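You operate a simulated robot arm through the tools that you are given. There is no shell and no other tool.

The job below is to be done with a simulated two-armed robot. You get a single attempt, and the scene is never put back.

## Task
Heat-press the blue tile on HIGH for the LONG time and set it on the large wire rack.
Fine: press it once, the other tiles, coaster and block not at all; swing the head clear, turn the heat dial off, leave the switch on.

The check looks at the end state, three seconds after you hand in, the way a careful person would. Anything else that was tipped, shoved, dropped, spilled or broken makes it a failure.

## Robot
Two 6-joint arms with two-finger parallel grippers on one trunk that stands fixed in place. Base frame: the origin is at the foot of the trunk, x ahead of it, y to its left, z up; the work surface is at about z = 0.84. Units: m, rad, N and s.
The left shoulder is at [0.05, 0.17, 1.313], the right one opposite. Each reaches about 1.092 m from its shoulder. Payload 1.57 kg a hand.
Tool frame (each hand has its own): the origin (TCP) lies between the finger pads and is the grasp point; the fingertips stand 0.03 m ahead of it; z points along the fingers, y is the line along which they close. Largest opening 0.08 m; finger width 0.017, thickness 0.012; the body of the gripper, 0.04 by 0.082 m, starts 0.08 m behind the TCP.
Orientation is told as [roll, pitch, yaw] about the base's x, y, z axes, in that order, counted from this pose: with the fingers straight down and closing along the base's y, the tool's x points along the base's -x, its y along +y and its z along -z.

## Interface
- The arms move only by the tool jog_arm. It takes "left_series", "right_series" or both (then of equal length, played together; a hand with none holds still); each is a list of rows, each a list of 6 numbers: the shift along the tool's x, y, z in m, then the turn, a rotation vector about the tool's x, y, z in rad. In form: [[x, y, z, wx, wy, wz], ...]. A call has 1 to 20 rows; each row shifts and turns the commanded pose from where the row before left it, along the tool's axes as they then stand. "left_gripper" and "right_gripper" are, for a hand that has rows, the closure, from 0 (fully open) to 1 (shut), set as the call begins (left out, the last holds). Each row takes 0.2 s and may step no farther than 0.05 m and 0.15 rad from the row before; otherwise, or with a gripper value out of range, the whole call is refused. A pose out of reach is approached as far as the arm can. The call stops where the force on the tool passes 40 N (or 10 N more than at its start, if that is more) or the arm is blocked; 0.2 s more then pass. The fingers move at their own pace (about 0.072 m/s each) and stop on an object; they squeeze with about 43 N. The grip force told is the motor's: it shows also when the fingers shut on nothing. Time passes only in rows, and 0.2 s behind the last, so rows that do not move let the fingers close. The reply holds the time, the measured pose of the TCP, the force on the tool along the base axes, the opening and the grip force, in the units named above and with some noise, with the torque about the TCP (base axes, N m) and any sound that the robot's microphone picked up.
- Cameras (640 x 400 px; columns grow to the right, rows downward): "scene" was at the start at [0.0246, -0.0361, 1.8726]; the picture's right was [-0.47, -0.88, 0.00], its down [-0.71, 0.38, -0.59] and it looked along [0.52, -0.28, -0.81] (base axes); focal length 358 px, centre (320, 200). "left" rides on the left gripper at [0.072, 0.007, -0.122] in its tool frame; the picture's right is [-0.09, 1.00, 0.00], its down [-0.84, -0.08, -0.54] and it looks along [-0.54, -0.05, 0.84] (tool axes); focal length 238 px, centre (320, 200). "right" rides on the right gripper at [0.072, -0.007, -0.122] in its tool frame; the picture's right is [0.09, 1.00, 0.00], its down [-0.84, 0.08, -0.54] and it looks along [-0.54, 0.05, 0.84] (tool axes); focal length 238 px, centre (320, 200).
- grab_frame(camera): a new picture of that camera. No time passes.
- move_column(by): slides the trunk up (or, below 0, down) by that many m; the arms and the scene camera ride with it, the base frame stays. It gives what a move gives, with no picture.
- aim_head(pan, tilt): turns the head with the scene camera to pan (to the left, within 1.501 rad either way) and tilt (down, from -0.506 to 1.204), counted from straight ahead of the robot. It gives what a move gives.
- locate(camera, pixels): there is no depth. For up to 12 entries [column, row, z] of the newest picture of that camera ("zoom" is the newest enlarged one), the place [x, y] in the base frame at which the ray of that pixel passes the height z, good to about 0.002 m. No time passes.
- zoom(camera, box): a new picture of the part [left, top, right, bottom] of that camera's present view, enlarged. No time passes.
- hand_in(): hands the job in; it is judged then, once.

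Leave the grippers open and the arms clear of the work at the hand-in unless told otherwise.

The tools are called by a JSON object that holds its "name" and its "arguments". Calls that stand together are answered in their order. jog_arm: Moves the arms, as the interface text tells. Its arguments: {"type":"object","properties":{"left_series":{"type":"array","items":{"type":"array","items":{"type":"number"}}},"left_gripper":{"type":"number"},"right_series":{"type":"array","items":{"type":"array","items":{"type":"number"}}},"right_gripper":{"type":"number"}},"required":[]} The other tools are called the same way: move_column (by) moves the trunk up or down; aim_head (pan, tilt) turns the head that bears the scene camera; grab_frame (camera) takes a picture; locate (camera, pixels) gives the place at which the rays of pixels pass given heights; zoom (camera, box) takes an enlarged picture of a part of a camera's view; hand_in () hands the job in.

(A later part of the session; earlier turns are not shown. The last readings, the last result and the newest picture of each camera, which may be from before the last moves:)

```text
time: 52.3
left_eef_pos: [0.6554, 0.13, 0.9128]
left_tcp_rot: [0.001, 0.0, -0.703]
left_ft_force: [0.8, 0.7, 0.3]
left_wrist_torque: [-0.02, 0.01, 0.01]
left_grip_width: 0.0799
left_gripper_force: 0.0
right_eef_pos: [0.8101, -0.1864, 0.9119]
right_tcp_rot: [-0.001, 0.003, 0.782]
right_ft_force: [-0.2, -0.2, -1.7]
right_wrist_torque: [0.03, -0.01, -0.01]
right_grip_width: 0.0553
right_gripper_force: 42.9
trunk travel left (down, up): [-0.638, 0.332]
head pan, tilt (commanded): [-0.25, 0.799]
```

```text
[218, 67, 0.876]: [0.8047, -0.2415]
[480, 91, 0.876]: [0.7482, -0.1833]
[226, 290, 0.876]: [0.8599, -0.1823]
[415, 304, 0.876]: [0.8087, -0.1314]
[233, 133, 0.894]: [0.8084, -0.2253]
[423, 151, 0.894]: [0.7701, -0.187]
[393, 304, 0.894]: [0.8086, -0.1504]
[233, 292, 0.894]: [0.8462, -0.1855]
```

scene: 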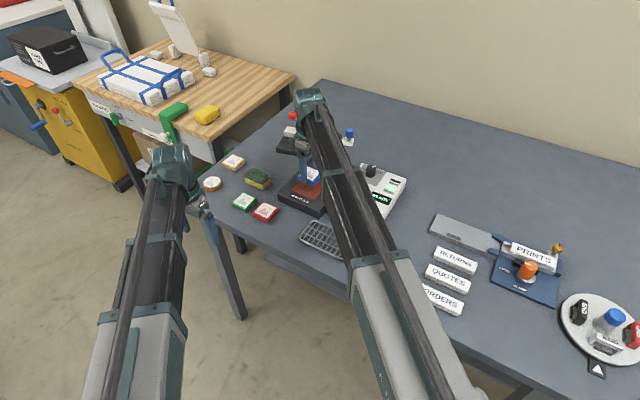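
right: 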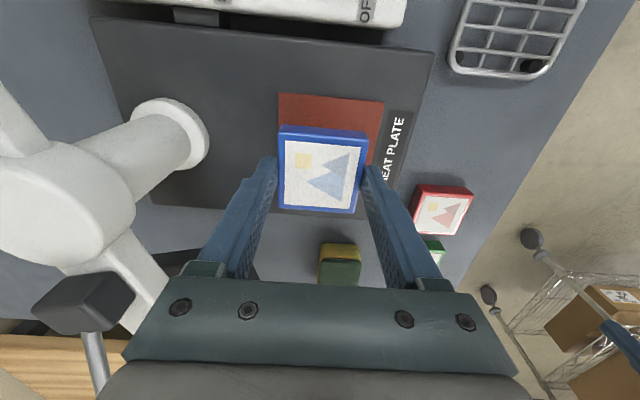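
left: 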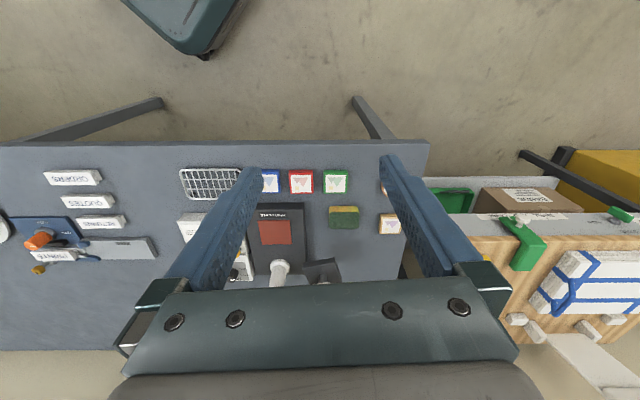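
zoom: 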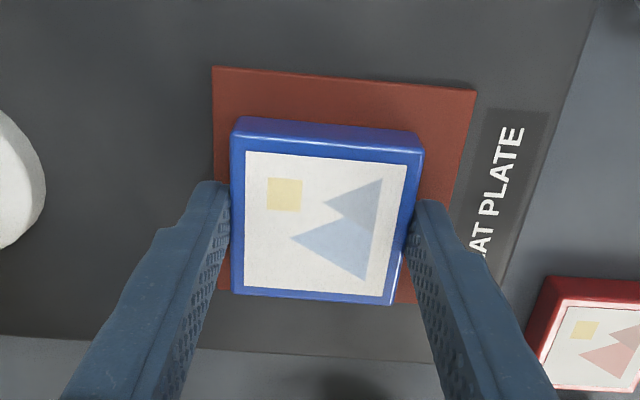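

Tile centre is within 3 mm of plate centre; nudge +0.0025 in tool y, lower 0.0015, then open.

{"name": "jog_arm", "arguments": {"right_series": [[0, 0.0025, 0, 0, 0, 0], [0, 0, 0, 0, 0, 0]]}}

{"name": "move_column", "arguments": {"by": -0.0015}}

{"name": "jog_arm", "arguments": {"right_gripper": 0.12, "right_series": [[0, 0, 0, 0, 0, 0], [0, 0, 0, 0, 0, 0], [0, 0, 0, 0, 0, 0]]}}

{"name": "zoom", "arguments": {"camera": "right", "box": [200, 70, 440, 260]}}

```text
time: 52.9
left_eef_pos: [0.6561, 0.1313, 0.9121]
left_tcp_rot: [0.002, 0.001, -0.7]
left_ft_force: [0.8, -0.1, -0.1]
left_wrist_torque: [-0.02, 0.0, -0.03]
left_grip_width: 0.0797
left_gripper_force: 0.1
right_eef_pos: [0.8088, -0.1855, 0.9134]
right_tcp_rot: [-0.001, 0.004, 0.782]
right_ft_force: [0.4, -0.2, -0.8]
right_wrist_torque: [0.03, -0.02, 0.0]
right_grip_width: 0.0551
right_gripper_force: 42.7
trunk travel left (down, up): [-0.638, 0.332]
head pan, tilt (commanded): [-0.25, 0.799]
```

```text
time: 53.4
left_eef_pos: [0.6553, 0.1305, 0.9107]
left_tcp_rot: [0.0, -0.001, -0.702]
left_ft_force: [0.7, -0.6, 0.0]
left_wrist_torque: [0.03, 0.0, 0.02]
left_grip_width: 0.0801
left_gripper_force: 0.1
right_eef_pos: [0.8086, -0.1841, 0.9107]
right_tcp_rot: [-0.001, 0.002, 0.781]
right_ft_force: [1.6, 0.4, 6.8]
right_wrist_torque: [-0.06, -0.27, 0.01]
right_grip_width: 0.0552
right_gripper_force: 42.5
trunk travel left (down, up): [-0.636, 0.334]
head pan, tilt (commanded): [-0.25, 0.799]
```

```text
time: 54.2
left_eef_pos: [0.6561, 0.1312, 0.9112]
left_tcp_rot: [0.0, -0.001, -0.702]
left_ft_force: [0.0, -0.1, -0.3]
left_wrist_torque: [0.01, 0.0, 0.03]
left_grip_width: 0.0802
left_gripper_force: 0.1
right_eef_pos: [0.8097, -0.1848, 0.9105]
right_tcp_rot: [-0.002, 0.002, 0.78]
right_ft_force: [0.3, -0.7, -0.4]
right_wrist_torque: [-0.02, 0.02, -0.01]
right_grip_width: 0.0704
right_gripper_force: 0.0
trunk travel left (down, up): [-0.636, 0.334]
head pan, tilt (commanded): [-0.25, 0.799]
```

```text
2.11 times, centred on (320, 165) of right
```

zoom: 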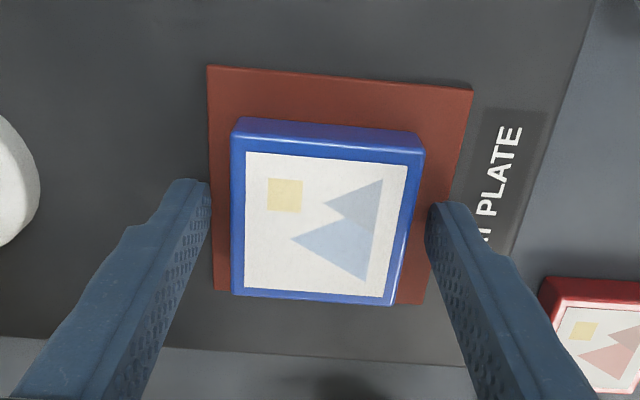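

Tile rests on the plate. Raise the trunk 0.15 (straight up) and check the view before swinging the head.

{"name": "move_column", "arguments": {"by": 0.15}}

{"name": "grab_frame", "arguments": {"camera": "right"}}

{"name": "zoom", "arguments": {"camera": "scene", "box": [260, 110, 420, 250]}}

```text
time: 55.9
left_eef_pos: [0.6563, 0.1298, 1.0602]
left_tcp_rot: [0.002, -0.001, -0.702]
left_ft_force: [0.3, 0.6, -0.8]
left_wrist_torque: [0.01, -0.03, -0.03]
left_grip_width: 0.0799
left_gripper_force: 0.0
right_eef_pos: [0.8074, -0.1844, 1.0612]
right_tcp_rot: [-0.003, 0.002, 0.782]
right_ft_force: [-0.2, -0.6, 0.2]
right_wrist_torque: [0.03, 0.0, 0.02]
right_grip_width: 0.0705
right_gripper_force: 0.1
trunk travel left (down, up): [-0.786, 0.184]
head pan, tilt (commanded): [-0.25, 0.799]
```

```text
taken
```

right: 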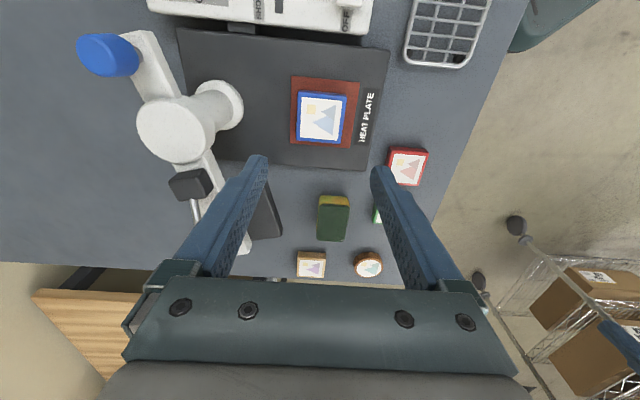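

```text
2.86 times, centred on (340, 180) of scene
```

zoom: 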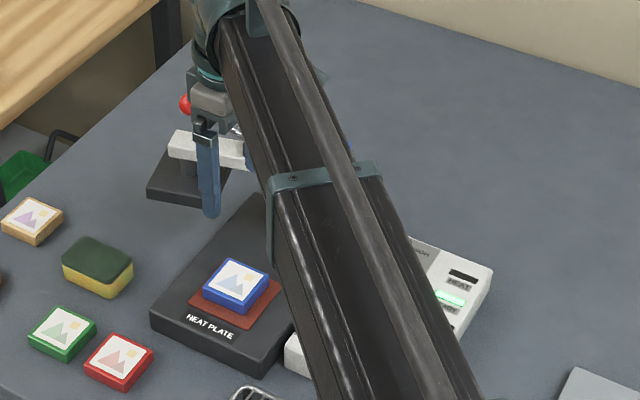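

{"name": "zoom", "arguments": {"camera": "right", "box": [60, 10, 280, 170]}}

{"name": "locate", "arguments": {"camera": "right", "pixels": [[98, 57, 1.0], [98, 57, 1.02], [98, 57, 1.03], [168, 132, 0.99], [168, 132, 1.0]]}}

```text
2.50 times, centred on (170, 90) of right
```

zoom: 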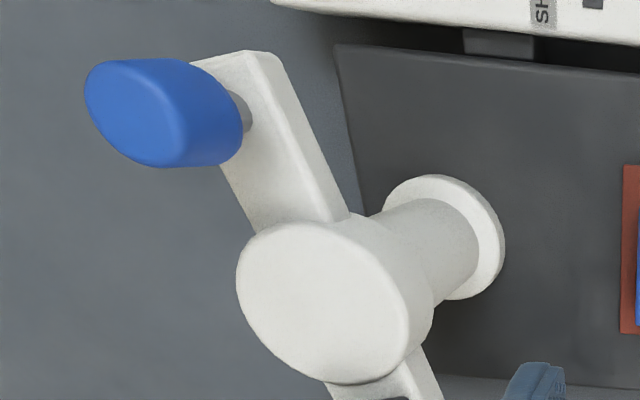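

```text
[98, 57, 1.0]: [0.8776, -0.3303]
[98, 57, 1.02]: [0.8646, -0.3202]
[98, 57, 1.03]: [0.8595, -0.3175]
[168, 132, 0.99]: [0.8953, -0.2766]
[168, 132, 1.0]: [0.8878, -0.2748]
```

Blue knob top ≈ (0.865,-0.321, z 1.02). I'll close the gripper, yaw to 0 and move to the near side of the blue knob (0.835,-0.303), tips at z≈1.03 (above it) first.

{"name": "jog_arm", "arguments": {"right_gripper": 1, "right_series": [[0, 0, 0, 0, 0, 0.13], [0, 0, 0, 0, 0, 0.13], [0, 0, 0, 0, 0, 0.13], [0, 0, 0, 0, 0, 0.13], [0, 0, 0, 0, 0, 0.13], [0, 0, 0, 0, 0, 0.132], [-0.008, -0.0395, 0, 0, 0, 0], [-0.008, -0.0395, 0, 0, 0, 0], [-0.008, -0.0395, 0, 0, 0, 0], [0, 0, 0, 0, 0, 0]]}}

{"name": "grab_frame", "arguments": {"camera": "right"}}

```text
time: 58.1
left_eef_pos: [0.6546, 0.1307, 1.0612]
left_tcp_rot: [0.001, -0.001, -0.702]
left_ft_force: [-0.6, -0.7, -0.2]
left_wrist_torque: [0.0, 0.0, -0.03]
left_grip_width: 0.08
left_gripper_force: 0.0
right_eef_pos: [0.834, -0.3038, 1.0612]
right_tcp_rot: [-0.001, 0.002, -0.002]
right_ft_force: [-0.4, -0.6, -0.1]
right_wrist_torque: [-0.01, -0.01, 0.01]
right_grip_width: 0.0002
right_gripper_force: 21.4
trunk travel left (down, up): [-0.786, 0.184]
head pan, tilt (commanded): [-0.25, 0.799]
```

```text
taken
```

right: 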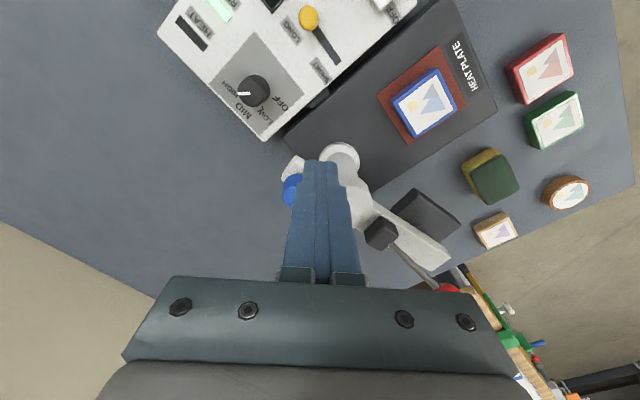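

Fingers are on the near side of the blue knob with ~9 mm gap. Lower 0.033 so the tips are at z≈0.998 beside the knob.

{"name": "move_column", "arguments": {"by": -0.033}}

{"name": "zoom", "arguments": {"camera": "right", "box": [200, 80, 460, 290]}}

```text
time: 58.9
left_eef_pos: [0.6552, 0.1286, 1.028]
left_tcp_rot: [-0.001, 0.001, -0.703]
left_ft_force: [-0.4, -0.2, -0.7]
left_wrist_torque: [-0.04, 0.04, 0.0]
left_grip_width: 0.08
left_gripper_force: 0.0
right_eef_pos: [0.8347, -0.3041, 1.0291]
right_tcp_rot: [-0.004, -0.001, 0.001]
right_ft_force: [0.8, 0.4, -0.1]
right_wrist_torque: [0.01, -0.03, 0.0]
right_grip_width: 0.0
right_gripper_force: 21.2
trunk travel left (down, up): [-0.753, 0.217]
head pan, tilt (commanded): [-0.25, 0.799]
```

```text
1.90 times, centred on (330, 185) of right
```

zoom: 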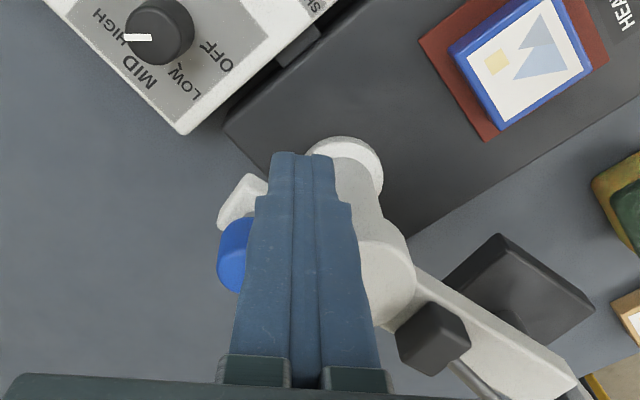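

Push the blue knob along its arc (counter-clockwise around the post), first ~30°.

{"name": "jog_arm", "arguments": {"right_series": [[-0.0084, -0.004, 0, 0, 0, 0], [-0.0048, -0.006, 0, 0, 0, 0], [-0.0055, -0.0053, 0, 0, 0, 0], [-0.0062, -0.0046, 0, 0, 0, 0], [-0.0068, -0.0037, 0, 0, 0, 0], [0, 0, 0, 0, 0, 0]]}}

{"name": "grab_frame", "arguments": {"camera": "right"}}

{"name": "zoom", "arguments": {"camera": "scene", "box": [260, 110, 420, 250]}}

```text
time: 60.3
left_eef_pos: [0.656, 0.1298, 1.0279]
left_tcp_rot: [0.0, -0.001, -0.7]
left_ft_force: [0.2, 0.4, -0.1]
left_wrist_torque: [0.02, 0.02, 0.03]
left_grip_width: 0.0799
left_gripper_force: 0.0
right_eef_pos: [0.8674, -0.3285, 1.0285]
right_tcp_rot: [-0.002, 0.0, 0.001]
right_ft_force: [-0.1, -0.7, 0.1]
right_wrist_torque: [0.0, 0.0, -0.06]
right_grip_width: 0.0001
right_gripper_force: 21.5
trunk travel left (down, up): [-0.753, 0.217]
head pan, tilt (commanded): [-0.25, 0.799]
```

```text
taken
```

right: 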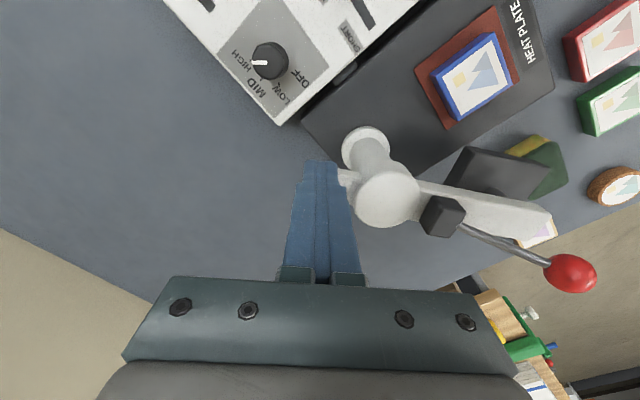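

```text
2.86 times, centred on (340, 180) of scene
```

zoom: 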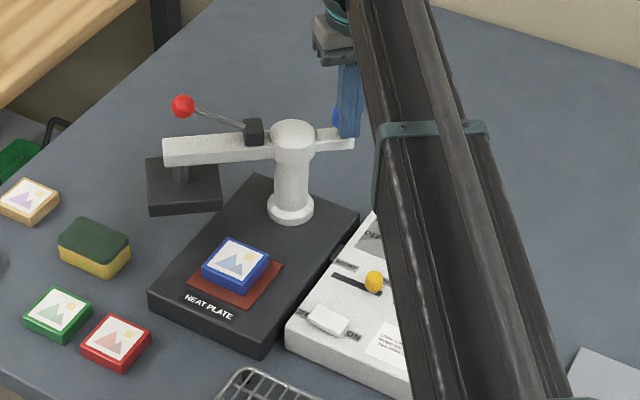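

The arm swings freely; it's ~30° along. Continue another ~30°.

{"name": "jog_arm", "arguments": {"right_series": [[-0.0071, -0.0028, 0, 0, 0, 0], [-0.0074, -0.0018, 0, 0, 0, 0], [-0.0076, -0.0009, 0, 0, 0, 0], [-0.0077, 0.0002, 0, 0, 0, 0], [0, 0, 0, 0, 0, 0]]}}

{"name": "grab_frame", "arguments": {"camera": "right"}}

{"name": "zoom", "arguments": {"camera": "scene", "box": [260, 110, 420, 250]}}

```text
time: 61.5
left_eef_pos: [0.6565, 0.1302, 1.028]
left_tcp_rot: [-0.001, 0.0, -0.702]
left_ft_force: [0.0, -0.7, -0.4]
left_wrist_torque: [-0.05, -0.01, -0.01]
left_grip_width: 0.0799
left_gripper_force: 0.0
right_eef_pos: [0.8966, -0.3342, 1.0288]
right_tcp_rot: [-0.003, 0.0, -0.001]
right_ft_force: [0.7, 0.3, 0.2]
right_wrist_torque: [0.0, 0.02, -0.04]
right_grip_width: 0.0
right_gripper_force: 21.4
trunk travel left (down, up): [-0.753, 0.217]
head pan, tilt (commanded): [-0.25, 0.799]
```

```text
taken
```

right: 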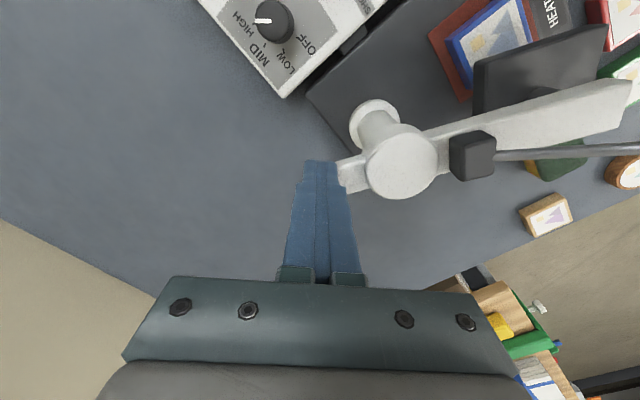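

```text
2.86 times, centred on (340, 180) of scene
```

zoom: 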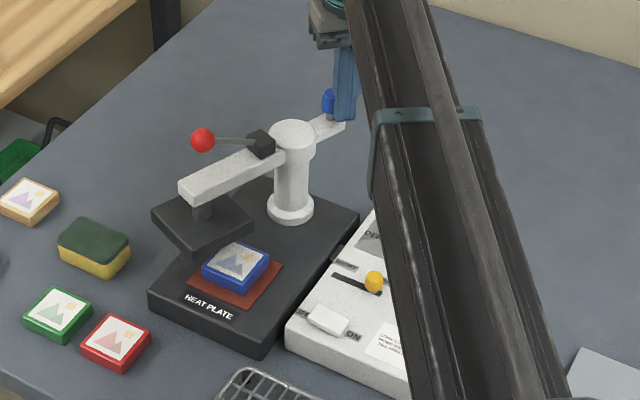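

Head is ~15-20° from the plate. Continue the push to the end of the arc (near reach limit).

{"name": "jog_arm", "arguments": {"right_series": [[-0.0076, 0.0011, 0, 0, 0, 0], [-0.0074, 0.0021, 0, 0, 0, 0], [0, 0, 0, 0, 0, 0]]}}

{"name": "grab_frame", "arguments": {"camera": "right"}}

{"name": "zoom", "arguments": {"camera": "scene", "box": [260, 110, 420, 250]}}

```text
time: 62.3
left_eef_pos: [0.6563, 0.1309, 1.0283]
left_tcp_rot: [0.0, -0.002, -0.701]
left_ft_force: [-0.5, 0.4, 0.2]
left_wrist_torque: [-0.06, -0.02, 0.02]
left_grip_width: 0.08
left_gripper_force: 0.1
right_eef_pos: [0.9086, -0.33, 1.0278]
right_tcp_rot: [-0.004, 0.0, 0.001]
right_ft_force: [-0.1, 0.2, 0.0]
right_wrist_torque: [0.03, 0.02, 0.0]
right_grip_width: 0.0
right_gripper_force: 21.0
right hand out of reach, approached as far as the arm can: row 2
trunk travel left (down, up): [-0.753, 0.217]
head pan, tilt (commanded): [-0.25, 0.799]
```

```text
taken
```

right: 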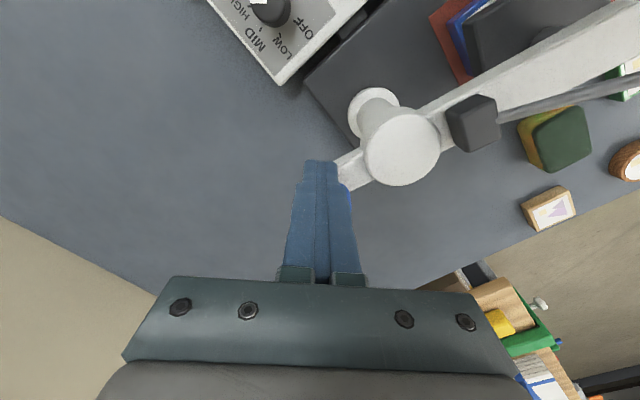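

```text
2.86 times, centred on (340, 180) of scene
```

zoom: 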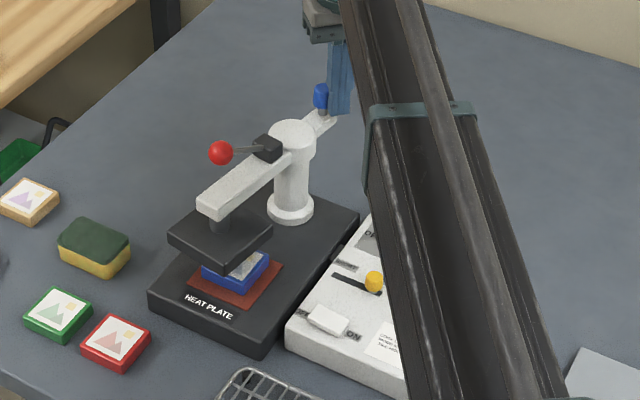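

About 8-10° remains and I'm at the reach limit in x; I'll push the knob further by moving along +y in small steps.

{"name": "jog_arm", "arguments": {"right_series": [[0, 0.004, 0, 0, 0, 0], [0, 0.004, 0, 0, 0, 0], [-0.001, 0.003, 0, 0, 0, 0], [0, 0, 0, 0, 0, 0]]}}

{"name": "zoom", "arguments": {"camera": "scene", "box": [260, 110, 420, 250]}}

{"name": "zoom", "arguments": {"camera": "right", "box": [200, 0, 640, 290]}}

```text
time: 63.3
left_eef_pos: [0.6567, 0.1297, 1.0283]
left_tcp_rot: [0.0, 0.002, -0.702]
left_ft_force: [-0.3, 0.8, 0.8]
left_wrist_torque: [0.01, 0.04, 0.02]
left_grip_width: 0.0802
left_gripper_force: 0.0
right_eef_pos: [0.9092, -0.3178, 1.0276]
right_tcp_rot: [-0.001, 0.0, 0.0]
right_ft_force: [-0.1, 0.2, -0.5]
right_wrist_torque: [-0.01, 0.01, -0.01]
right_grip_width: 0.0003
right_gripper_force: 21.8
trunk travel left (down, up): [-0.753, 0.217]
head pan, tilt (commanded): [-0.25, 0.799]
```

```text
2.86 times, centred on (340, 180) of scene
```

zoom: 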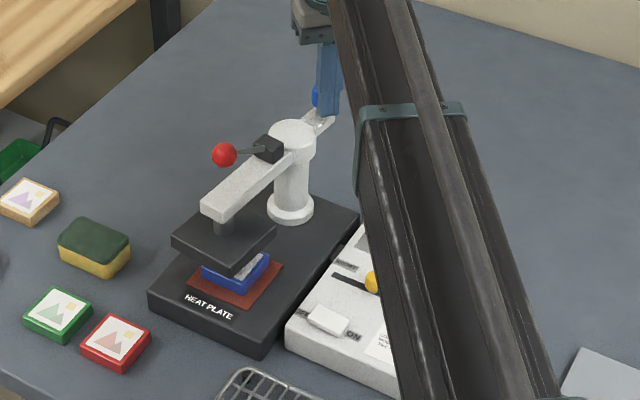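

```text
1.38 times, centred on (420, 145) of right
```

zoom: 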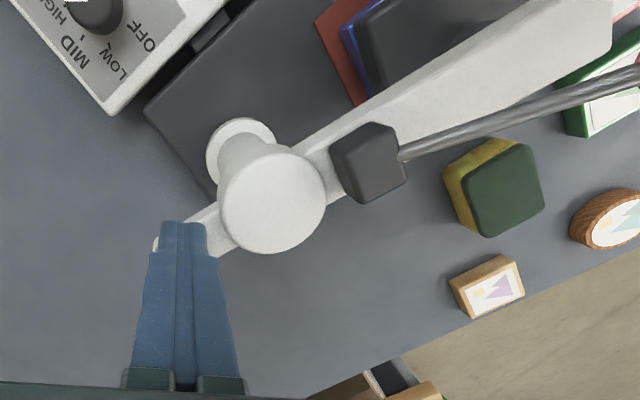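

Nearly there (a few degrees left). I'll raise the trunk to clear the ball and go look from above the head, then nudge the lever ball from its far side.

{"name": "jog_arm", "arguments": {"right_series": [[0.01, -0.008, 0, 0, 0, 0], [0, 0, 0, 0, 0, 0]]}}

{"name": "move_column", "arguments": {"by": 0.1}}

{"name": "jog_arm", "arguments": {"right_series": [[0, 0.04, 0, 0, 0, 0], [0, 0.04, 0, 0, 0, 0], [-0.005, 0.04, 0, 0, 0, 0], [0, 0.035, 0, 0, 0, 0], [0, 0, 0, 0, 0, 0]]}}

{"name": "grab_frame", "arguments": {"camera": "right"}}

```text
time: 63.9
left_eef_pos: [0.6569, 0.1297, 1.0272]
left_tcp_rot: [0.0, 0.0, -0.701]
left_ft_force: [0.1, 0.7, 0.2]
left_wrist_torque: [0.02, 0.0, -0.01]
left_grip_width: 0.0798
left_gripper_force: 0.0
right_eef_pos: [0.8979, -0.3244, 1.0283]
right_tcp_rot: [-0.002, 0.0, 0.001]
right_ft_force: [0.0, 0.5, 0.7]
right_wrist_torque: [-0.01, -0.01, 0.0]
right_grip_width: 0.0
right_gripper_force: 21.5
trunk travel left (down, up): [-0.753, 0.217]
head pan, tilt (commanded): [-0.25, 0.799]
```

```text
time: 65.2
left_eef_pos: [0.6554, 0.1294, 1.1282]
left_tcp_rot: [0.0, 0.001, -0.701]
left_ft_force: [-0.5, -0.3, 0.1]
left_wrist_torque: [0.03, 0.02, -0.02]
left_grip_width: 0.0798
left_gripper_force: 0.0
right_eef_pos: [0.8985, -0.325, 1.1271]
right_tcp_rot: [-0.001, 0.001, 0.001]
right_ft_force: [-0.8, 0.3, 0.4]
right_wrist_torque: [-0.03, 0.0, -0.05]
right_grip_width: 0.0001
right_gripper_force: 21.2
trunk travel left (down, up): [-0.853, 0.117]
head pan, tilt (commanded): [-0.25, 0.799]
```

```text
time: 66.4
left_eef_pos: [0.6565, 0.1292, 1.1281]
left_tcp_rot: [0.0, 0.0, -0.7]
left_ft_force: [-0.2, -0.9, -0.6]
left_wrist_torque: [-0.03, -0.05, 0.01]
left_grip_width: 0.0801
left_gripper_force: 0.0
right_eef_pos: [0.906, -0.1716, 1.1281]
right_tcp_rot: [-0.001, 0.002, -0.002]
right_ft_force: [-0.8, -0.8, -0.5]
right_wrist_torque: [0.0, 0.02, 0.01]
right_grip_width: 0.0
right_gripper_force: 20.9
trunk travel left (down, up): [-0.853, 0.117]
head pan, tilt (commanded): [-0.25, 0.799]
```

```text
taken
```

right: 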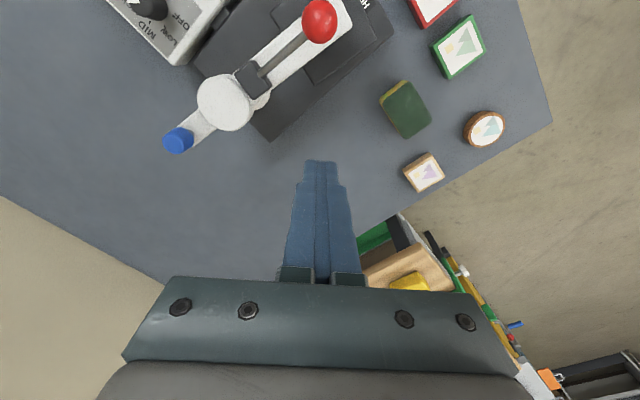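

{"name": "locate", "arguments": {"camera": "right", "pixels": [[179, 140, 1.02], [224, 102, 0.996], [320, 20, 1.045], [320, 20, 1.06], [348, 12, 0.98], [250, 82, 1.0]]}}

{"name": "zoom", "arguments": {"camera": "scene", "box": [240, 120, 420, 270]}}

```text
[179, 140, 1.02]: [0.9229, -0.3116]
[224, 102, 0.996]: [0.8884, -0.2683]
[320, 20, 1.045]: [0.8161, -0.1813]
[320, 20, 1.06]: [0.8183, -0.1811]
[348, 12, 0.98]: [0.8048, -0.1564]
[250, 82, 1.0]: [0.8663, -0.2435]
```

```text
2.67 times, centred on (330, 195) of scene
```

zoom: 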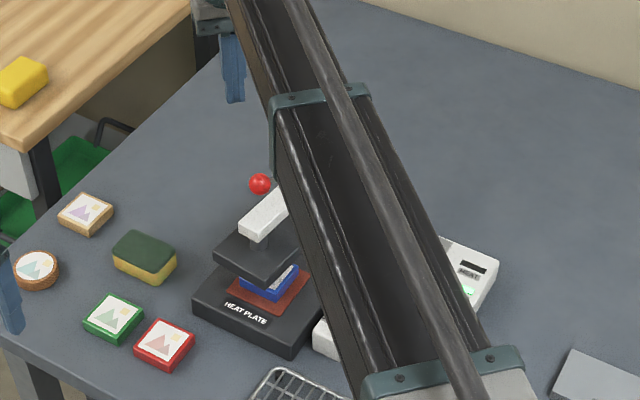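

The arm is at ~129°, target ~134°: about 1 cm more at the ball. I go to the far side of the ball at (0.8445,-0.158), lower to tips z≈1.035, then push it 1 cm toward (-0.78,-0.63).

{"name": "jog_arm", "arguments": {"right_series": [[0.031, 0.007, 0, 0, 0, 0], [0.0305, 0.0066, 0, 0, 0, 0], [0, 0, 0, 0, 0, 0]]}}

{"name": "move_column", "arguments": {"by": -0.063}}

{"name": "zoom", "arguments": {"camera": "right", "box": [200, 0, 440, 200]}}

```text
time: 67.2
left_eef_pos: [0.657, 0.129, 1.1281]
left_tcp_rot: [0.0, 0.0, -0.703]
left_ft_force: [-0.2, 0.9, 0.1]
left_wrist_torque: [0.02, 0.06, 0.01]
left_grip_width: 0.08
left_gripper_force: 0.1
right_eef_pos: [0.8426, -0.1561, 1.1273]
right_tcp_rot: [-0.002, -0.002, 0.0]
right_ft_force: [0.7, -1.0, -0.2]
right_wrist_torque: [0.01, 0.0, -0.03]
right_grip_width: 0.0
right_gripper_force: 21.9
trunk travel left (down, up): [-0.853, 0.117]
head pan, tilt (commanded): [-0.25, 0.799]
```

```text
time: 68.3
left_eef_pos: [0.6565, 0.1306, 1.0662]
left_tcp_rot: [0.001, 0.0, -0.701]
left_ft_force: [0.5, 0.3, -0.5]
left_wrist_torque: [-0.01, 0.0, 0.01]
left_grip_width: 0.0799
left_gripper_force: 0.0
right_eef_pos: [0.8425, -0.1563, 1.0643]
right_tcp_rot: [0.0, 0.001, 0.001]
right_ft_force: [0.0, 0.1, -0.2]
right_wrist_torque: [0.02, -0.02, 0.01]
right_grip_width: 0.0001
right_gripper_force: 21.4
trunk travel left (down, up): [-0.79, 0.18]
head pan, tilt (commanded): [-0.25, 0.799]
```

```text
2.00 times, centred on (320, 100) of right
```

zoom: 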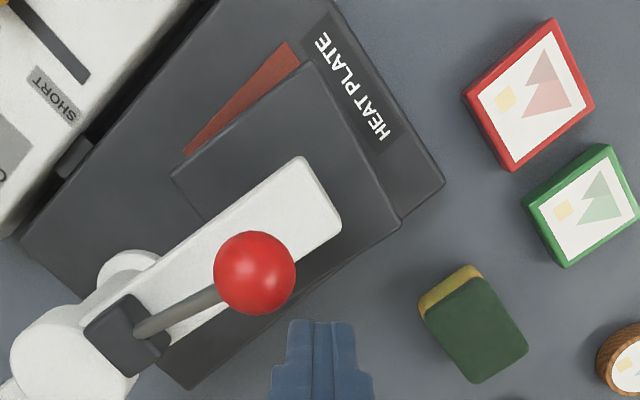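

{"name": "locate", "arguments": {"camera": "zoom", "pixels": [[255, 272, 1.045], [255, 272, 1.04], [345, 215, 0.98], [300, 157, 0.98]]}}

{"name": "jog_arm", "arguments": {"right_series": [[0.004, -0.0032, 0, 0, 0, 0], [0.004, -0.0032, 0, 0, 0, 0], [0.003, -0.0024, 0, 0, 0, 0], [0.003, -0.0024, 0, 0, 0, 0], [0, 0, 0, 0, 0, 0]]}}

{"name": "zoom", "arguments": {"camera": "right", "box": [200, 0, 440, 200]}}

```text
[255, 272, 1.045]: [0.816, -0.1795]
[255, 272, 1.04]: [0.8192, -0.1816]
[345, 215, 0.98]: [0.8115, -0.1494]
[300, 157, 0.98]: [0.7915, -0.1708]
```

```text
time: 69.5
left_eef_pos: [0.6556, 0.1297, 1.0654]
left_tcp_rot: [0.001, 0.0, -0.7]
left_ft_force: [-0.4, 0.1, 0.0]
left_wrist_torque: [0.04, 0.01, 0.0]
left_grip_width: 0.0801
left_gripper_force: 0.1
right_eef_pos: [0.829, -0.1674, 1.0648]
right_tcp_rot: [-0.003, -0.001, 0.001]
right_ft_force: [0.3, -0.7, -0.5]
right_wrist_torque: [0.03, 0.01, 0.0]
right_grip_width: 0.0
right_gripper_force: 21.5
trunk travel left (down, up): [-0.79, 0.18]
head pan, tilt (commanded): [-0.25, 0.799]
```

```text
2.00 times, centred on (320, 100) of right
```

zoom: 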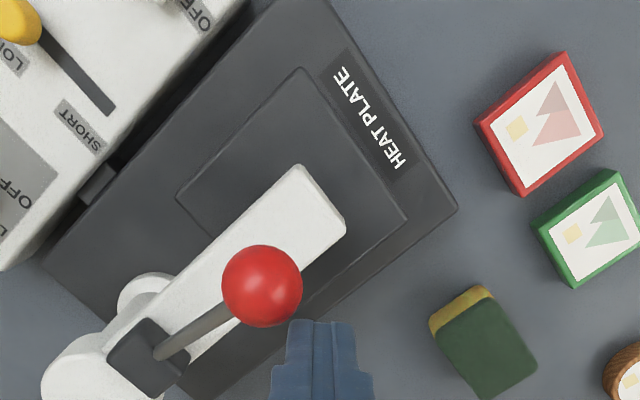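

The head now covers the red square, edges nearly parallel to the base. Push a little more, watching for a stop.

{"name": "jog_arm", "arguments": {"right_series": [[0.002, -0.0016, 0, 0, 0, 0], [0.002, -0.0016, 0, 0, 0, 0], [0, 0, 0, 0, 0, 0]]}}

{"name": "zoom", "arguments": {"camera": "right", "box": [200, 0, 440, 200]}}

```text
time: 70.3
left_eef_pos: [0.6568, 0.1303, 1.0645]
left_tcp_rot: [-0.002, 0.001, -0.699]
left_ft_force: [0.2, 0.8, 0.7]
left_wrist_torque: [-0.02, -0.03, 0.01]
left_grip_width: 0.0798
left_gripper_force: 0.0
right_eef_pos: [0.8261, -0.1693, 1.0655]
right_tcp_rot: [-0.001, -0.001, 0.003]
right_ft_force: [9.6, 7.1, 2.1]
right_wrist_torque: [0.15, -0.22, 0.04]
right_grip_width: 0.0
right_gripper_force: 21.3
trunk travel left (down, up): [-0.79, 0.18]
head pan, tilt (commanded): [-0.25, 0.799]
```

```text
2.00 times, centred on (320, 100) of right
```

zoom: 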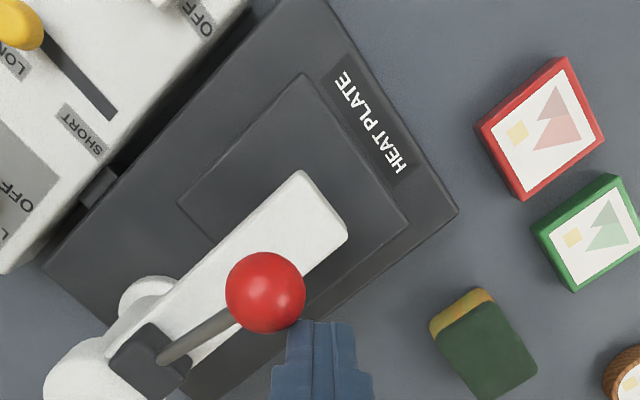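

Force ~12 N: the arm reached its stop over the plate. Locate the ball, back off, raise, and look at the display from the scene.

{"name": "locate", "arguments": {"camera": "zoom", "pixels": [[265, 291, 1.045], [265, 291, 1.04], [347, 225, 0.98], [302, 171, 0.98], [150, 370, 1.0]]}}

{"name": "jog_arm", "arguments": {"right_series": [[-0.006, 0.005, 0, 0, 0, 0], [-0.004, 0.003, 0, 0, 0, 0], [0, 0, 0, 0, 0, 0]]}}

{"name": "move_column", "arguments": {"by": 0.05}}

{"name": "grab_frame", "arguments": {"camera": "right"}}

{"name": "grab_frame", "arguments": {"camera": "scene"}}

```text
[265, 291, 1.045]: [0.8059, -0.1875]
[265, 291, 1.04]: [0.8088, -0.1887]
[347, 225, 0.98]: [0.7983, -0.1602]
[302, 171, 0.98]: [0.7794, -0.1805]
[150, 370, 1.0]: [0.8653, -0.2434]
```

```text
time: 71.1
left_eef_pos: [0.656, 0.1304, 1.066]
left_tcp_rot: [0.0, -0.001, -0.702]
left_ft_force: [0.4, 0.2, 0.2]
left_wrist_torque: [0.04, 0.0, -0.02]
left_grip_width: 0.0801
left_gripper_force: 0.0
right_eef_pos: [0.8336, -0.1626, 1.0663]
right_tcp_rot: [-0.001, 0.0, 0.0]
right_ft_force: [0.2, 0.2, -0.4]
right_wrist_torque: [-0.02, -0.01, -0.01]
right_grip_width: 0.0
right_gripper_force: 21.0
trunk travel left (down, up): [-0.79, 0.18]
head pan, tilt (commanded): [-0.25, 0.799]
```

```text
time: 72.0
left_eef_pos: [0.6566, 0.1301, 1.1157]
left_tcp_rot: [-0.001, 0.0, -0.701]
left_ft_force: [0.7, 0.1, -0.4]
left_wrist_torque: [-0.01, 0.04, 0.01]
left_grip_width: 0.0803
left_gripper_force: 0.2
right_eef_pos: [0.8358, -0.1642, 1.1156]
right_tcp_rot: [-0.001, 0.001, 0.001]
right_ft_force: [-0.1, 0.6, -1.1]
right_wrist_torque: [0.03, -0.01, 0.0]
right_grip_width: 0.0001
right_gripper_force: 21.2
trunk travel left (down, up): [-0.84, 0.13]
head pan, tilt (commanded): [-0.25, 0.799]
```

```text
taken
```

right: 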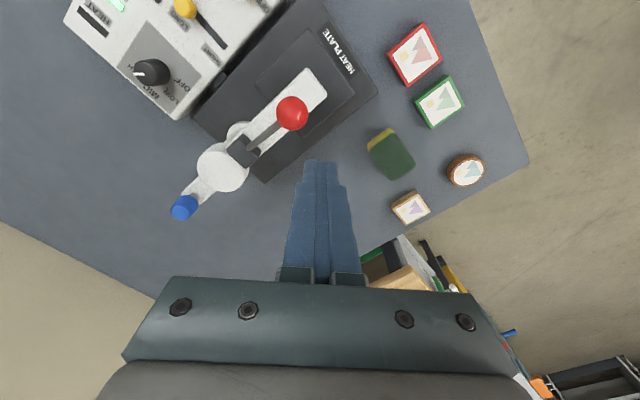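

```text
taken
```

scene: 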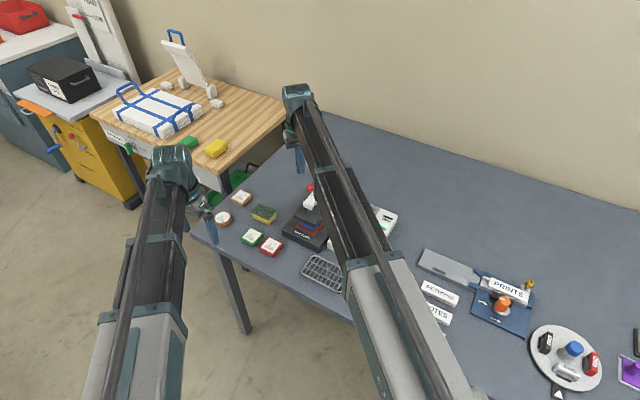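

The arm is at the stop, ball ≈ (0.806,-0.188, 1.045). I'll yaw the right hand to -0.785 (so its camera can also see the display) and go above the ball, and turn the left hand to yaw -0.35 as a second monitor.

{"name": "jog_arm", "arguments": {"right_series": [[0, 0, 0, 0, 0, 0.131], [0, 0, 0, 0, 0, 0.131], [0, 0, 0, 0, 0, 0.131], [0, 0, 0, 0, 0, 0.131], [0, 0, 0, 0, 0, 0.131], [0, 0, 0, 0, 0, 0.13], [0.0029, -0.0188, 0, 0, 0, 0], [0.0029, -0.0188, 0, 0, 0, 0], [0, 0, 0, 0, 0, 0]], "left_series": [[0, 0, 0, 0, 0, -0.07], [0, 0, 0, 0, 0, -0.07], [0, 0, 0, 0, 0, -0.07], [0, 0, 0, 0, 0, -0.07], [0, 0, 0, 0, 0, -0.07], [0, 0, 0, 0, 0, 0], [0, 0, 0, 0, 0, 0], [0, 0, 0, 0, 0, 0], [0, 0, 0, 0, 0, 0]]}}

{"name": "grab_frame", "arguments": {"camera": "right"}}

{"name": "grab_frame", "arguments": {"camera": "left"}}

```text
time: 74.0
left_eef_pos: [0.6554, 0.1301, 1.1156]
left_tcp_rot: [0.0, -0.001, -0.351]
left_ft_force: [-0.1, 0.5, 0.6]
left_wrist_torque: [0.03, 0.0, -0.01]
left_grip_width: 0.0799
left_gripper_force: 0.1
right_eef_pos: [0.8049, -0.1873, 1.1158]
right_tcp_rot: [-0.002, -0.002, -0.786]
right_ft_force: [-0.5, -1.0, -0.9]
right_wrist_torque: [0.03, 0.0, -0.02]
right_grip_width: 0.0001
right_gripper_force: 21.0
trunk travel left (down, up): [-0.84, 0.13]
head pan, tilt (commanded): [-0.25, 0.799]
```

```text
taken
```

right: 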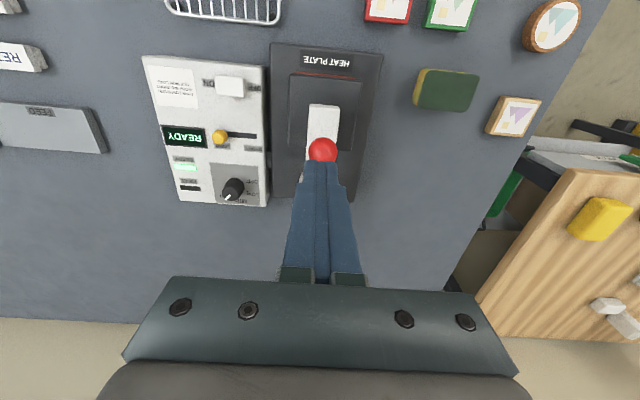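

```text
taken
```

left: 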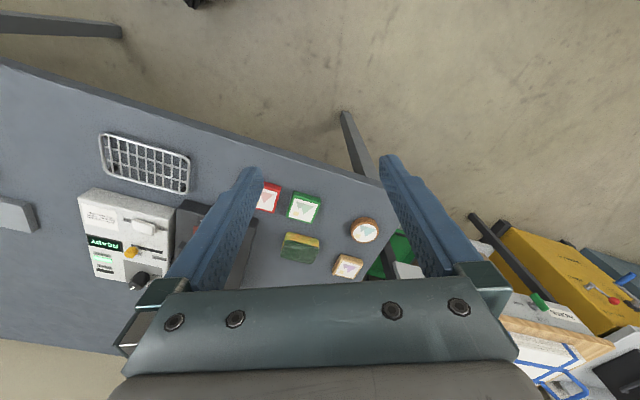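

The right camera shows READY on the display, the slider at LONG, and the ball right under the fingertips (322,148). Lower 0.026 to just above the ball.

{"name": "move_column", "arguments": {"by": -0.026}}

{"name": "zoom", "arguments": {"camera": "right", "box": [140, 30, 400, 220]}}

```text
time: 74.7
left_eef_pos: [0.6566, 0.1307, 1.0888]
left_tcp_rot: [-0.001, 0.0, -0.349]
left_ft_force: [0.6, -0.7, 0.4]
left_wrist_torque: [0.0, 0.02, 0.01]
left_grip_width: 0.0799
left_gripper_force: 0.1
right_eef_pos: [0.8042, -0.187, 1.089]
right_tcp_rot: [-0.001, -0.001, -0.787]
right_ft_force: [-0.2, 0.5, 0.5]
right_wrist_torque: [-0.02, 0.0, -0.01]
right_grip_width: 0.0
right_gripper_force: 21.3
trunk travel left (down, up): [-0.814, 0.156]
head pan, tilt (commanded): [-0.25, 0.799]
```

```text
2.11 times, centred on (270, 125) of right
```

zoom: 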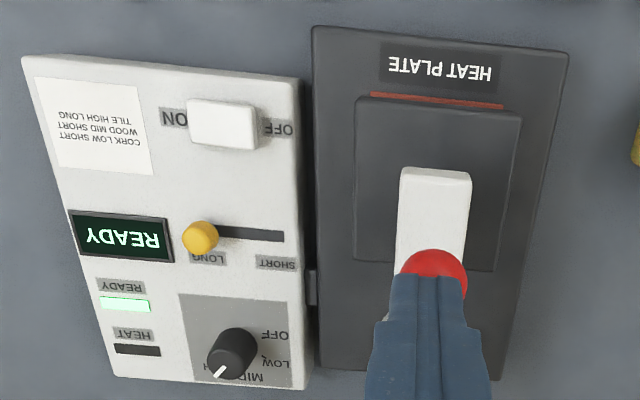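

Everything is aligned. Now press: lower in small steps, watching force, display and microphone.

{"name": "move_column", "arguments": {"by": -0.006}}

{"name": "zoom", "arguments": {"camera": "right", "box": [140, 30, 400, 220]}}

```text
time: 75.2
left_eef_pos: [0.6565, 0.1305, 1.0839]
left_tcp_rot: [0.001, 0.0, -0.35]
left_ft_force: [-0.8, -0.6, 0.6]
left_wrist_torque: [0.02, -0.03, -0.01]
left_grip_width: 0.0802
left_gripper_force: 0.1
right_eef_pos: [0.8044, -0.1879, 1.0837]
right_tcp_rot: [-0.003, -0.001, -0.785]
right_ft_force: [0.3, -0.4, -0.4]
right_wrist_torque: [-0.03, -0.01, -0.03]
right_grip_width: 0.0
right_gripper_force: 21.3
trunk travel left (down, up): [-0.808, 0.162]
head pan, tilt (commanded): [-0.25, 0.799]
```

```text
2.11 times, centred on (270, 125) of right
```

zoom: 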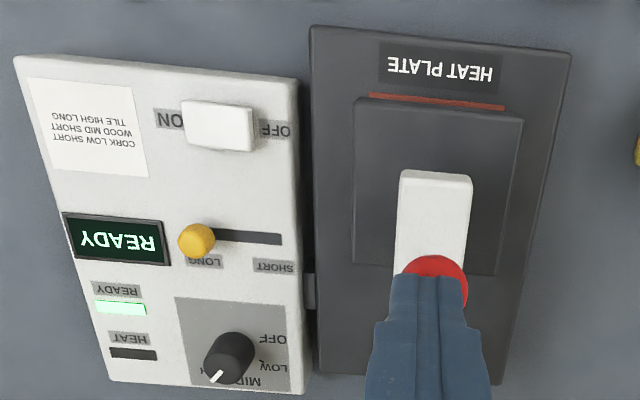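

No contact yet (tip z≈1.054). Lower another 6 mm.

{"name": "move_column", "arguments": {"by": -0.006}}

{"name": "move_column", "arguments": {"by": -0.004}}

{"name": "zoom", "arguments": {"camera": "right", "box": [140, 30, 400, 220]}}

```text
time: 75.8
left_eef_pos: [0.656, 0.1324, 1.0783]
left_tcp_rot: [-0.001, 0.0, -0.352]
left_ft_force: [-0.2, -0.7, -0.8]
left_wrist_torque: [-0.02, 0.01, 0.01]
left_grip_width: 0.08
left_gripper_force: 0.1
right_eef_pos: [0.8052, -0.1867, 1.0783]
right_tcp_rot: [-0.002, -0.001, -0.787]
right_ft_force: [-0.8, 2.2, 3.2]
right_wrist_torque: [0.03, -0.02, 0.03]
right_grip_width: 0.0
right_gripper_force: 22.3
trunk travel left (down, up): [-0.802, 0.168]
head pan, tilt (commanded): [-0.25, 0.799]
```

```text
time: 76.3
left_eef_pos: [0.6553, 0.1308, 1.072]
left_tcp_rot: [0.0, 0.0, -0.351]
left_ft_force: [0.3, 0.6, 0.9]
left_wrist_torque: [0.01, -0.01, 0.02]
left_grip_width: 0.0799
left_gripper_force: 0.0
right_eef_pos: [0.8044, -0.1852, 1.0728]
right_tcp_rot: [-0.003, -0.002, -0.787]
right_ft_force: [-0.6, 1.4, 4.0]
right_wrist_torque: [0.1, 0.02, 0.01]
right_grip_width: 0.0
right_gripper_force: 21.1
trunk travel left (down, up): [-0.798, 0.172]
head pan, tilt (commanded): [-0.25, 0.799]
```

```text
2.11 times, centred on (270, 125) of right
```

zoom: 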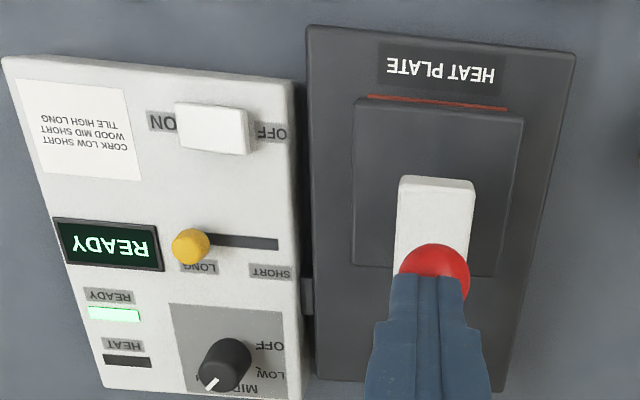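

Contact, ~4 N; the ball moves down and outward. Follow outward 3 mm and lower more.

{"name": "jog_arm", "arguments": {"right_series": [[0.003, 0.001, 0, 0, 0, 0]]}}

{"name": "move_column", "arguments": {"by": -0.008}}

{"name": "zoom", "arguments": {"camera": "right", "box": [140, 30, 400, 220]}}

```text
time: 76.7
left_eef_pos: [0.6568, 0.1317, 1.0729]
left_tcp_rot: [0.001, 0.0, -0.351]
left_ft_force: [0.6, 0.3, 0.5]
left_wrist_torque: [0.01, 0.03, 0.01]
left_grip_width: 0.0799
left_gripper_force: 0.1
right_eef_pos: [0.8029, -0.1838, 1.0733]
right_tcp_rot: [-0.001, -0.002, -0.784]
right_ft_force: [0.0, -0.7, 2.7]
right_wrist_torque: [-0.04, -0.02, -0.04]
right_grip_width: 0.0
right_gripper_force: 21.8
trunk travel left (down, up): [-0.798, 0.172]
head pan, tilt (commanded): [-0.25, 0.799]
```

```text
time: 77.3
left_eef_pos: [0.6556, 0.1298, 1.0644]
left_tcp_rot: [0.0, -0.001, -0.351]
left_ft_force: [-0.3, 0.8, -0.3]
left_wrist_torque: [-0.06, 0.0, -0.03]
left_grip_width: 0.0798
left_gripper_force: 0.1
right_eef_pos: [0.8036, -0.184, 1.0668]
right_tcp_rot: [-0.003, -0.002, -0.786]
right_ft_force: [-1.7, 1.1, 4.7]
right_wrist_torque: [0.03, -0.01, 0.01]
right_grip_width: 0.0
right_gripper_force: 21.7
trunk travel left (down, up): [-0.79, 0.18]
head pan, tilt (commanded): [-0.25, 0.799]
```

```text
2.11 times, centred on (270, 125) of right
```

zoom: 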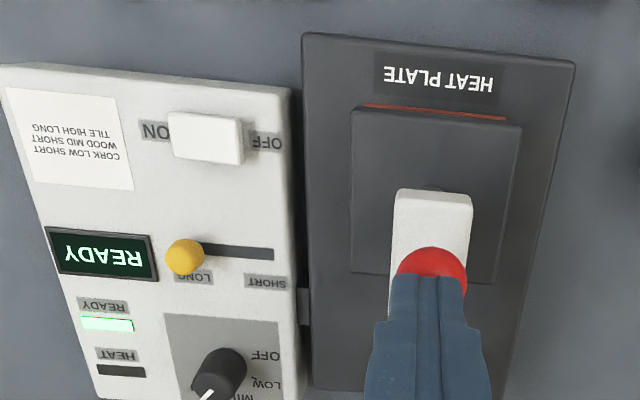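

Lever is descending with ~5 N, the head stem begins to show. Continue.

{"name": "jog_arm", "arguments": {"right_series": [[0.002, 0, 0, 0, 0, 0]]}}

{"name": "move_column", "arguments": {"by": -0.01}}

{"name": "zoom", "arguments": {"camera": "right", "box": [140, 30, 400, 220]}}

```text
time: 77.7
left_eef_pos: [0.6559, 0.1309, 1.0657]
left_tcp_rot: [0.0, 0.001, -0.352]
left_ft_force: [-0.3, 0.6, -0.3]
left_wrist_torque: [0.02, 0.02, -0.03]
left_grip_width: 0.08
left_gripper_force: 0.0
right_eef_pos: [0.8004, -0.1828, 1.0645]
right_tcp_rot: [-0.001, -0.005, -0.786]
right_ft_force: [1.5, -1.1, 2.5]
right_wrist_torque: [-0.05, -0.06, -0.03]
right_grip_width: 0.0
right_gripper_force: 21.3
trunk travel left (down, up): [-0.79, 0.18]
head pan, tilt (commanded): [-0.25, 0.799]
```

```text
time: 78.3
left_eef_pos: [0.6559, 0.1306, 1.0549]
left_tcp_rot: [-0.001, 0.0, -0.351]
left_ft_force: [-0.4, 0.3, 1.1]
left_wrist_torque: [0.04, 0.01, 0.01]
left_grip_width: 0.08
left_gripper_force: 0.0
right_eef_pos: [0.8002, -0.1808, 1.0552]
right_tcp_rot: [-0.001, -0.003, -0.784]
right_ft_force: [-1.1, 1.8, 5.4]
right_wrist_torque: [0.07, -0.01, 0.04]
right_grip_width: 0.0003
right_gripper_force: 20.9
trunk travel left (down, up): [-0.78, 0.19]
head pan, tilt (commanded): [-0.25, 0.799]
```

```text
2.11 times, centred on (270, 125) of right
```

zoom: 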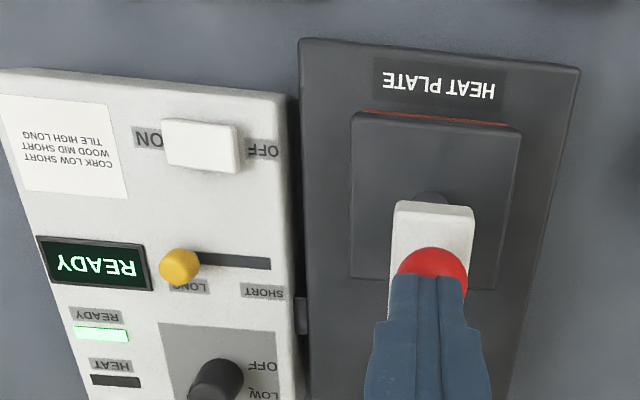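

{"name": "jog_arm", "arguments": {"right_series": [[0.002, 0, 0, 0, 0, 0]]}}

{"name": "move_column", "arguments": {"by": -0.01}}

{"name": "zoom", "arguments": {"camera": "right", "box": [140, 30, 400, 220]}}

```text
time: 78.7
left_eef_pos: [0.6572, 0.1312, 1.0544]
left_tcp_rot: [0.0, 0.0, -0.352]
left_ft_force: [0.0, 0.1, -0.1]
left_wrist_torque: [0.0, -0.02, -0.01]
left_grip_width: 0.0798
left_gripper_force: 0.1
right_eef_pos: [0.8012, -0.1822, 1.0544]
right_tcp_rot: [-0.001, -0.003, -0.787]
right_ft_force: [2.2, 0.0, 4.3]
right_wrist_torque: [-0.01, -0.08, 0.04]
right_grip_width: 0.0
right_gripper_force: 21.4
trunk travel left (down, up): [-0.78, 0.19]
head pan, tilt (commanded): [-0.25, 0.799]
```

```text
time: 79.1
left_eef_pos: [0.6543, 0.1306, 1.0512]
left_tcp_rot: [0.002, 0.001, -0.351]
left_ft_force: [0.3, -0.2, 0.6]
left_wrist_torque: [0.04, 0.0, 0.01]
left_grip_width: 0.0801
left_gripper_force: 0.1
right_eef_pos: [0.7992, -0.1807, 1.0517]
right_tcp_rot: [-0.001, -0.004, -0.785]
right_ft_force: [0.9, -0.8, 23.7]
right_wrist_torque: [-0.04, -0.12, -0.07]
right_grip_width: 0.0
right_gripper_force: 21.1
trunk travel left (down, up): [-0.775, 0.195]
head pan, tilt (commanded): [-0.25, 0.799]
stopped: the force on the tool passed its limit at 48 N (the readings are from after the stop); the commanded pose is now the measured one
```

```text
2.11 times, centred on (270, 125) of right
```

zoom: 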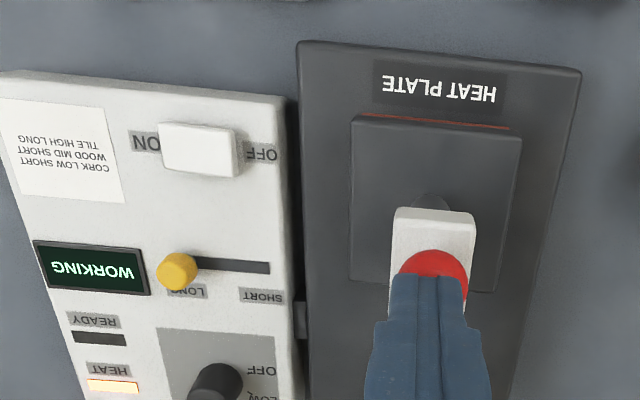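

The display shows WORKING: the press is closed (24 N held). Hold still and watch.

{"name": "jog_arm", "arguments": {"right_series": [[0, 0, 0, 0, 0, 0], [0, 0, 0, 0, 0, 0], [0, 0, 0, 0, 0, 0], [0, 0, 0, 0, 0, 0], [0, 0, 0, 0, 0, 0]]}}

{"name": "zoom", "arguments": {"camera": "right", "box": [140, 30, 400, 220]}}

```text
time: 80.3
left_eef_pos: [0.6564, 0.1309, 1.0509]
left_tcp_rot: [0.001, -0.001, -0.353]
left_ft_force: [-0.3, 0.1, 1.0]
left_wrist_torque: [-0.01, 0.02, 0.02]
left_grip_width: 0.08
left_gripper_force: 0.0
right_eef_pos: [0.7983, -0.1805, 1.0518]
right_tcp_rot: [0.0, -0.005, -0.785]
right_ft_force: [3.9, -1.5, 26.2]
right_wrist_torque: [-0.06, -0.24, 0.02]
right_grip_width: 0.0
right_gripper_force: 21.4
trunk travel left (down, up): [-0.775, 0.195]
head pan, tilt (commanded): [-0.25, 0.799]
```

```text
2.11 times, centred on (270, 125) of right
```

zoom: 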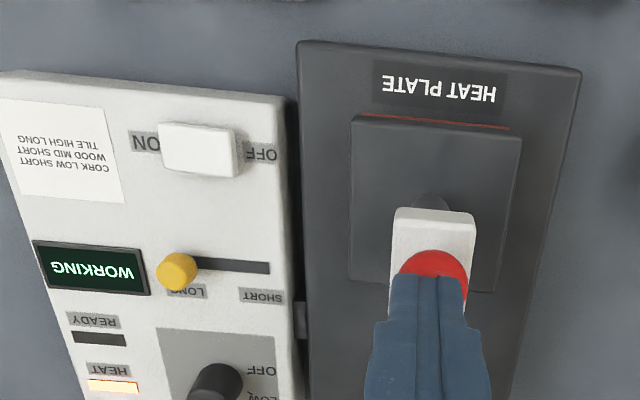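

Still WORKING, force steady at 26 N. Keep holding.

{"name": "jog_arm", "arguments": {"right_series": [[0, 0, 0, 0, 0, 0], [0, 0, 0, 0, 0, 0], [0, 0, 0, 0, 0, 0], [0, 0, 0, 0, 0, 0], [0, 0, 0, 0, 0, 0]]}}

{"name": "zoom", "arguments": {"camera": "right", "box": [140, 30, 400, 220]}}

```text
time: 81.5
left_eef_pos: [0.6555, 0.1309, 1.0518]
left_tcp_rot: [0.001, -0.001, -0.35]
left_ft_force: [0.3, 0.6, -0.7]
left_wrist_torque: [0.0, -0.02, 0.0]
left_grip_width: 0.0798
left_gripper_force: 0.2
right_eef_pos: [0.7986, -0.18, 1.0512]
right_tcp_rot: [0.0, -0.006, -0.786]
right_ft_force: [4.9, -1.5, 27.3]
right_wrist_torque: [-0.08, -0.25, -0.02]
right_grip_width: 0.0
right_gripper_force: 21.6
trunk travel left (down, up): [-0.775, 0.195]
head pan, tilt (commanded): [-0.25, 0.799]
```

```text
2.11 times, centred on (270, 125) of right
```

zoom: 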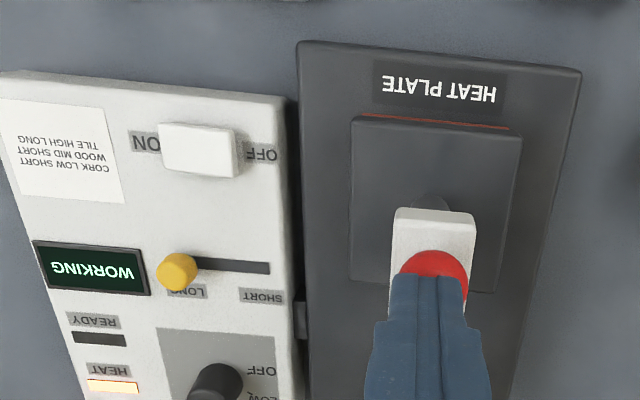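

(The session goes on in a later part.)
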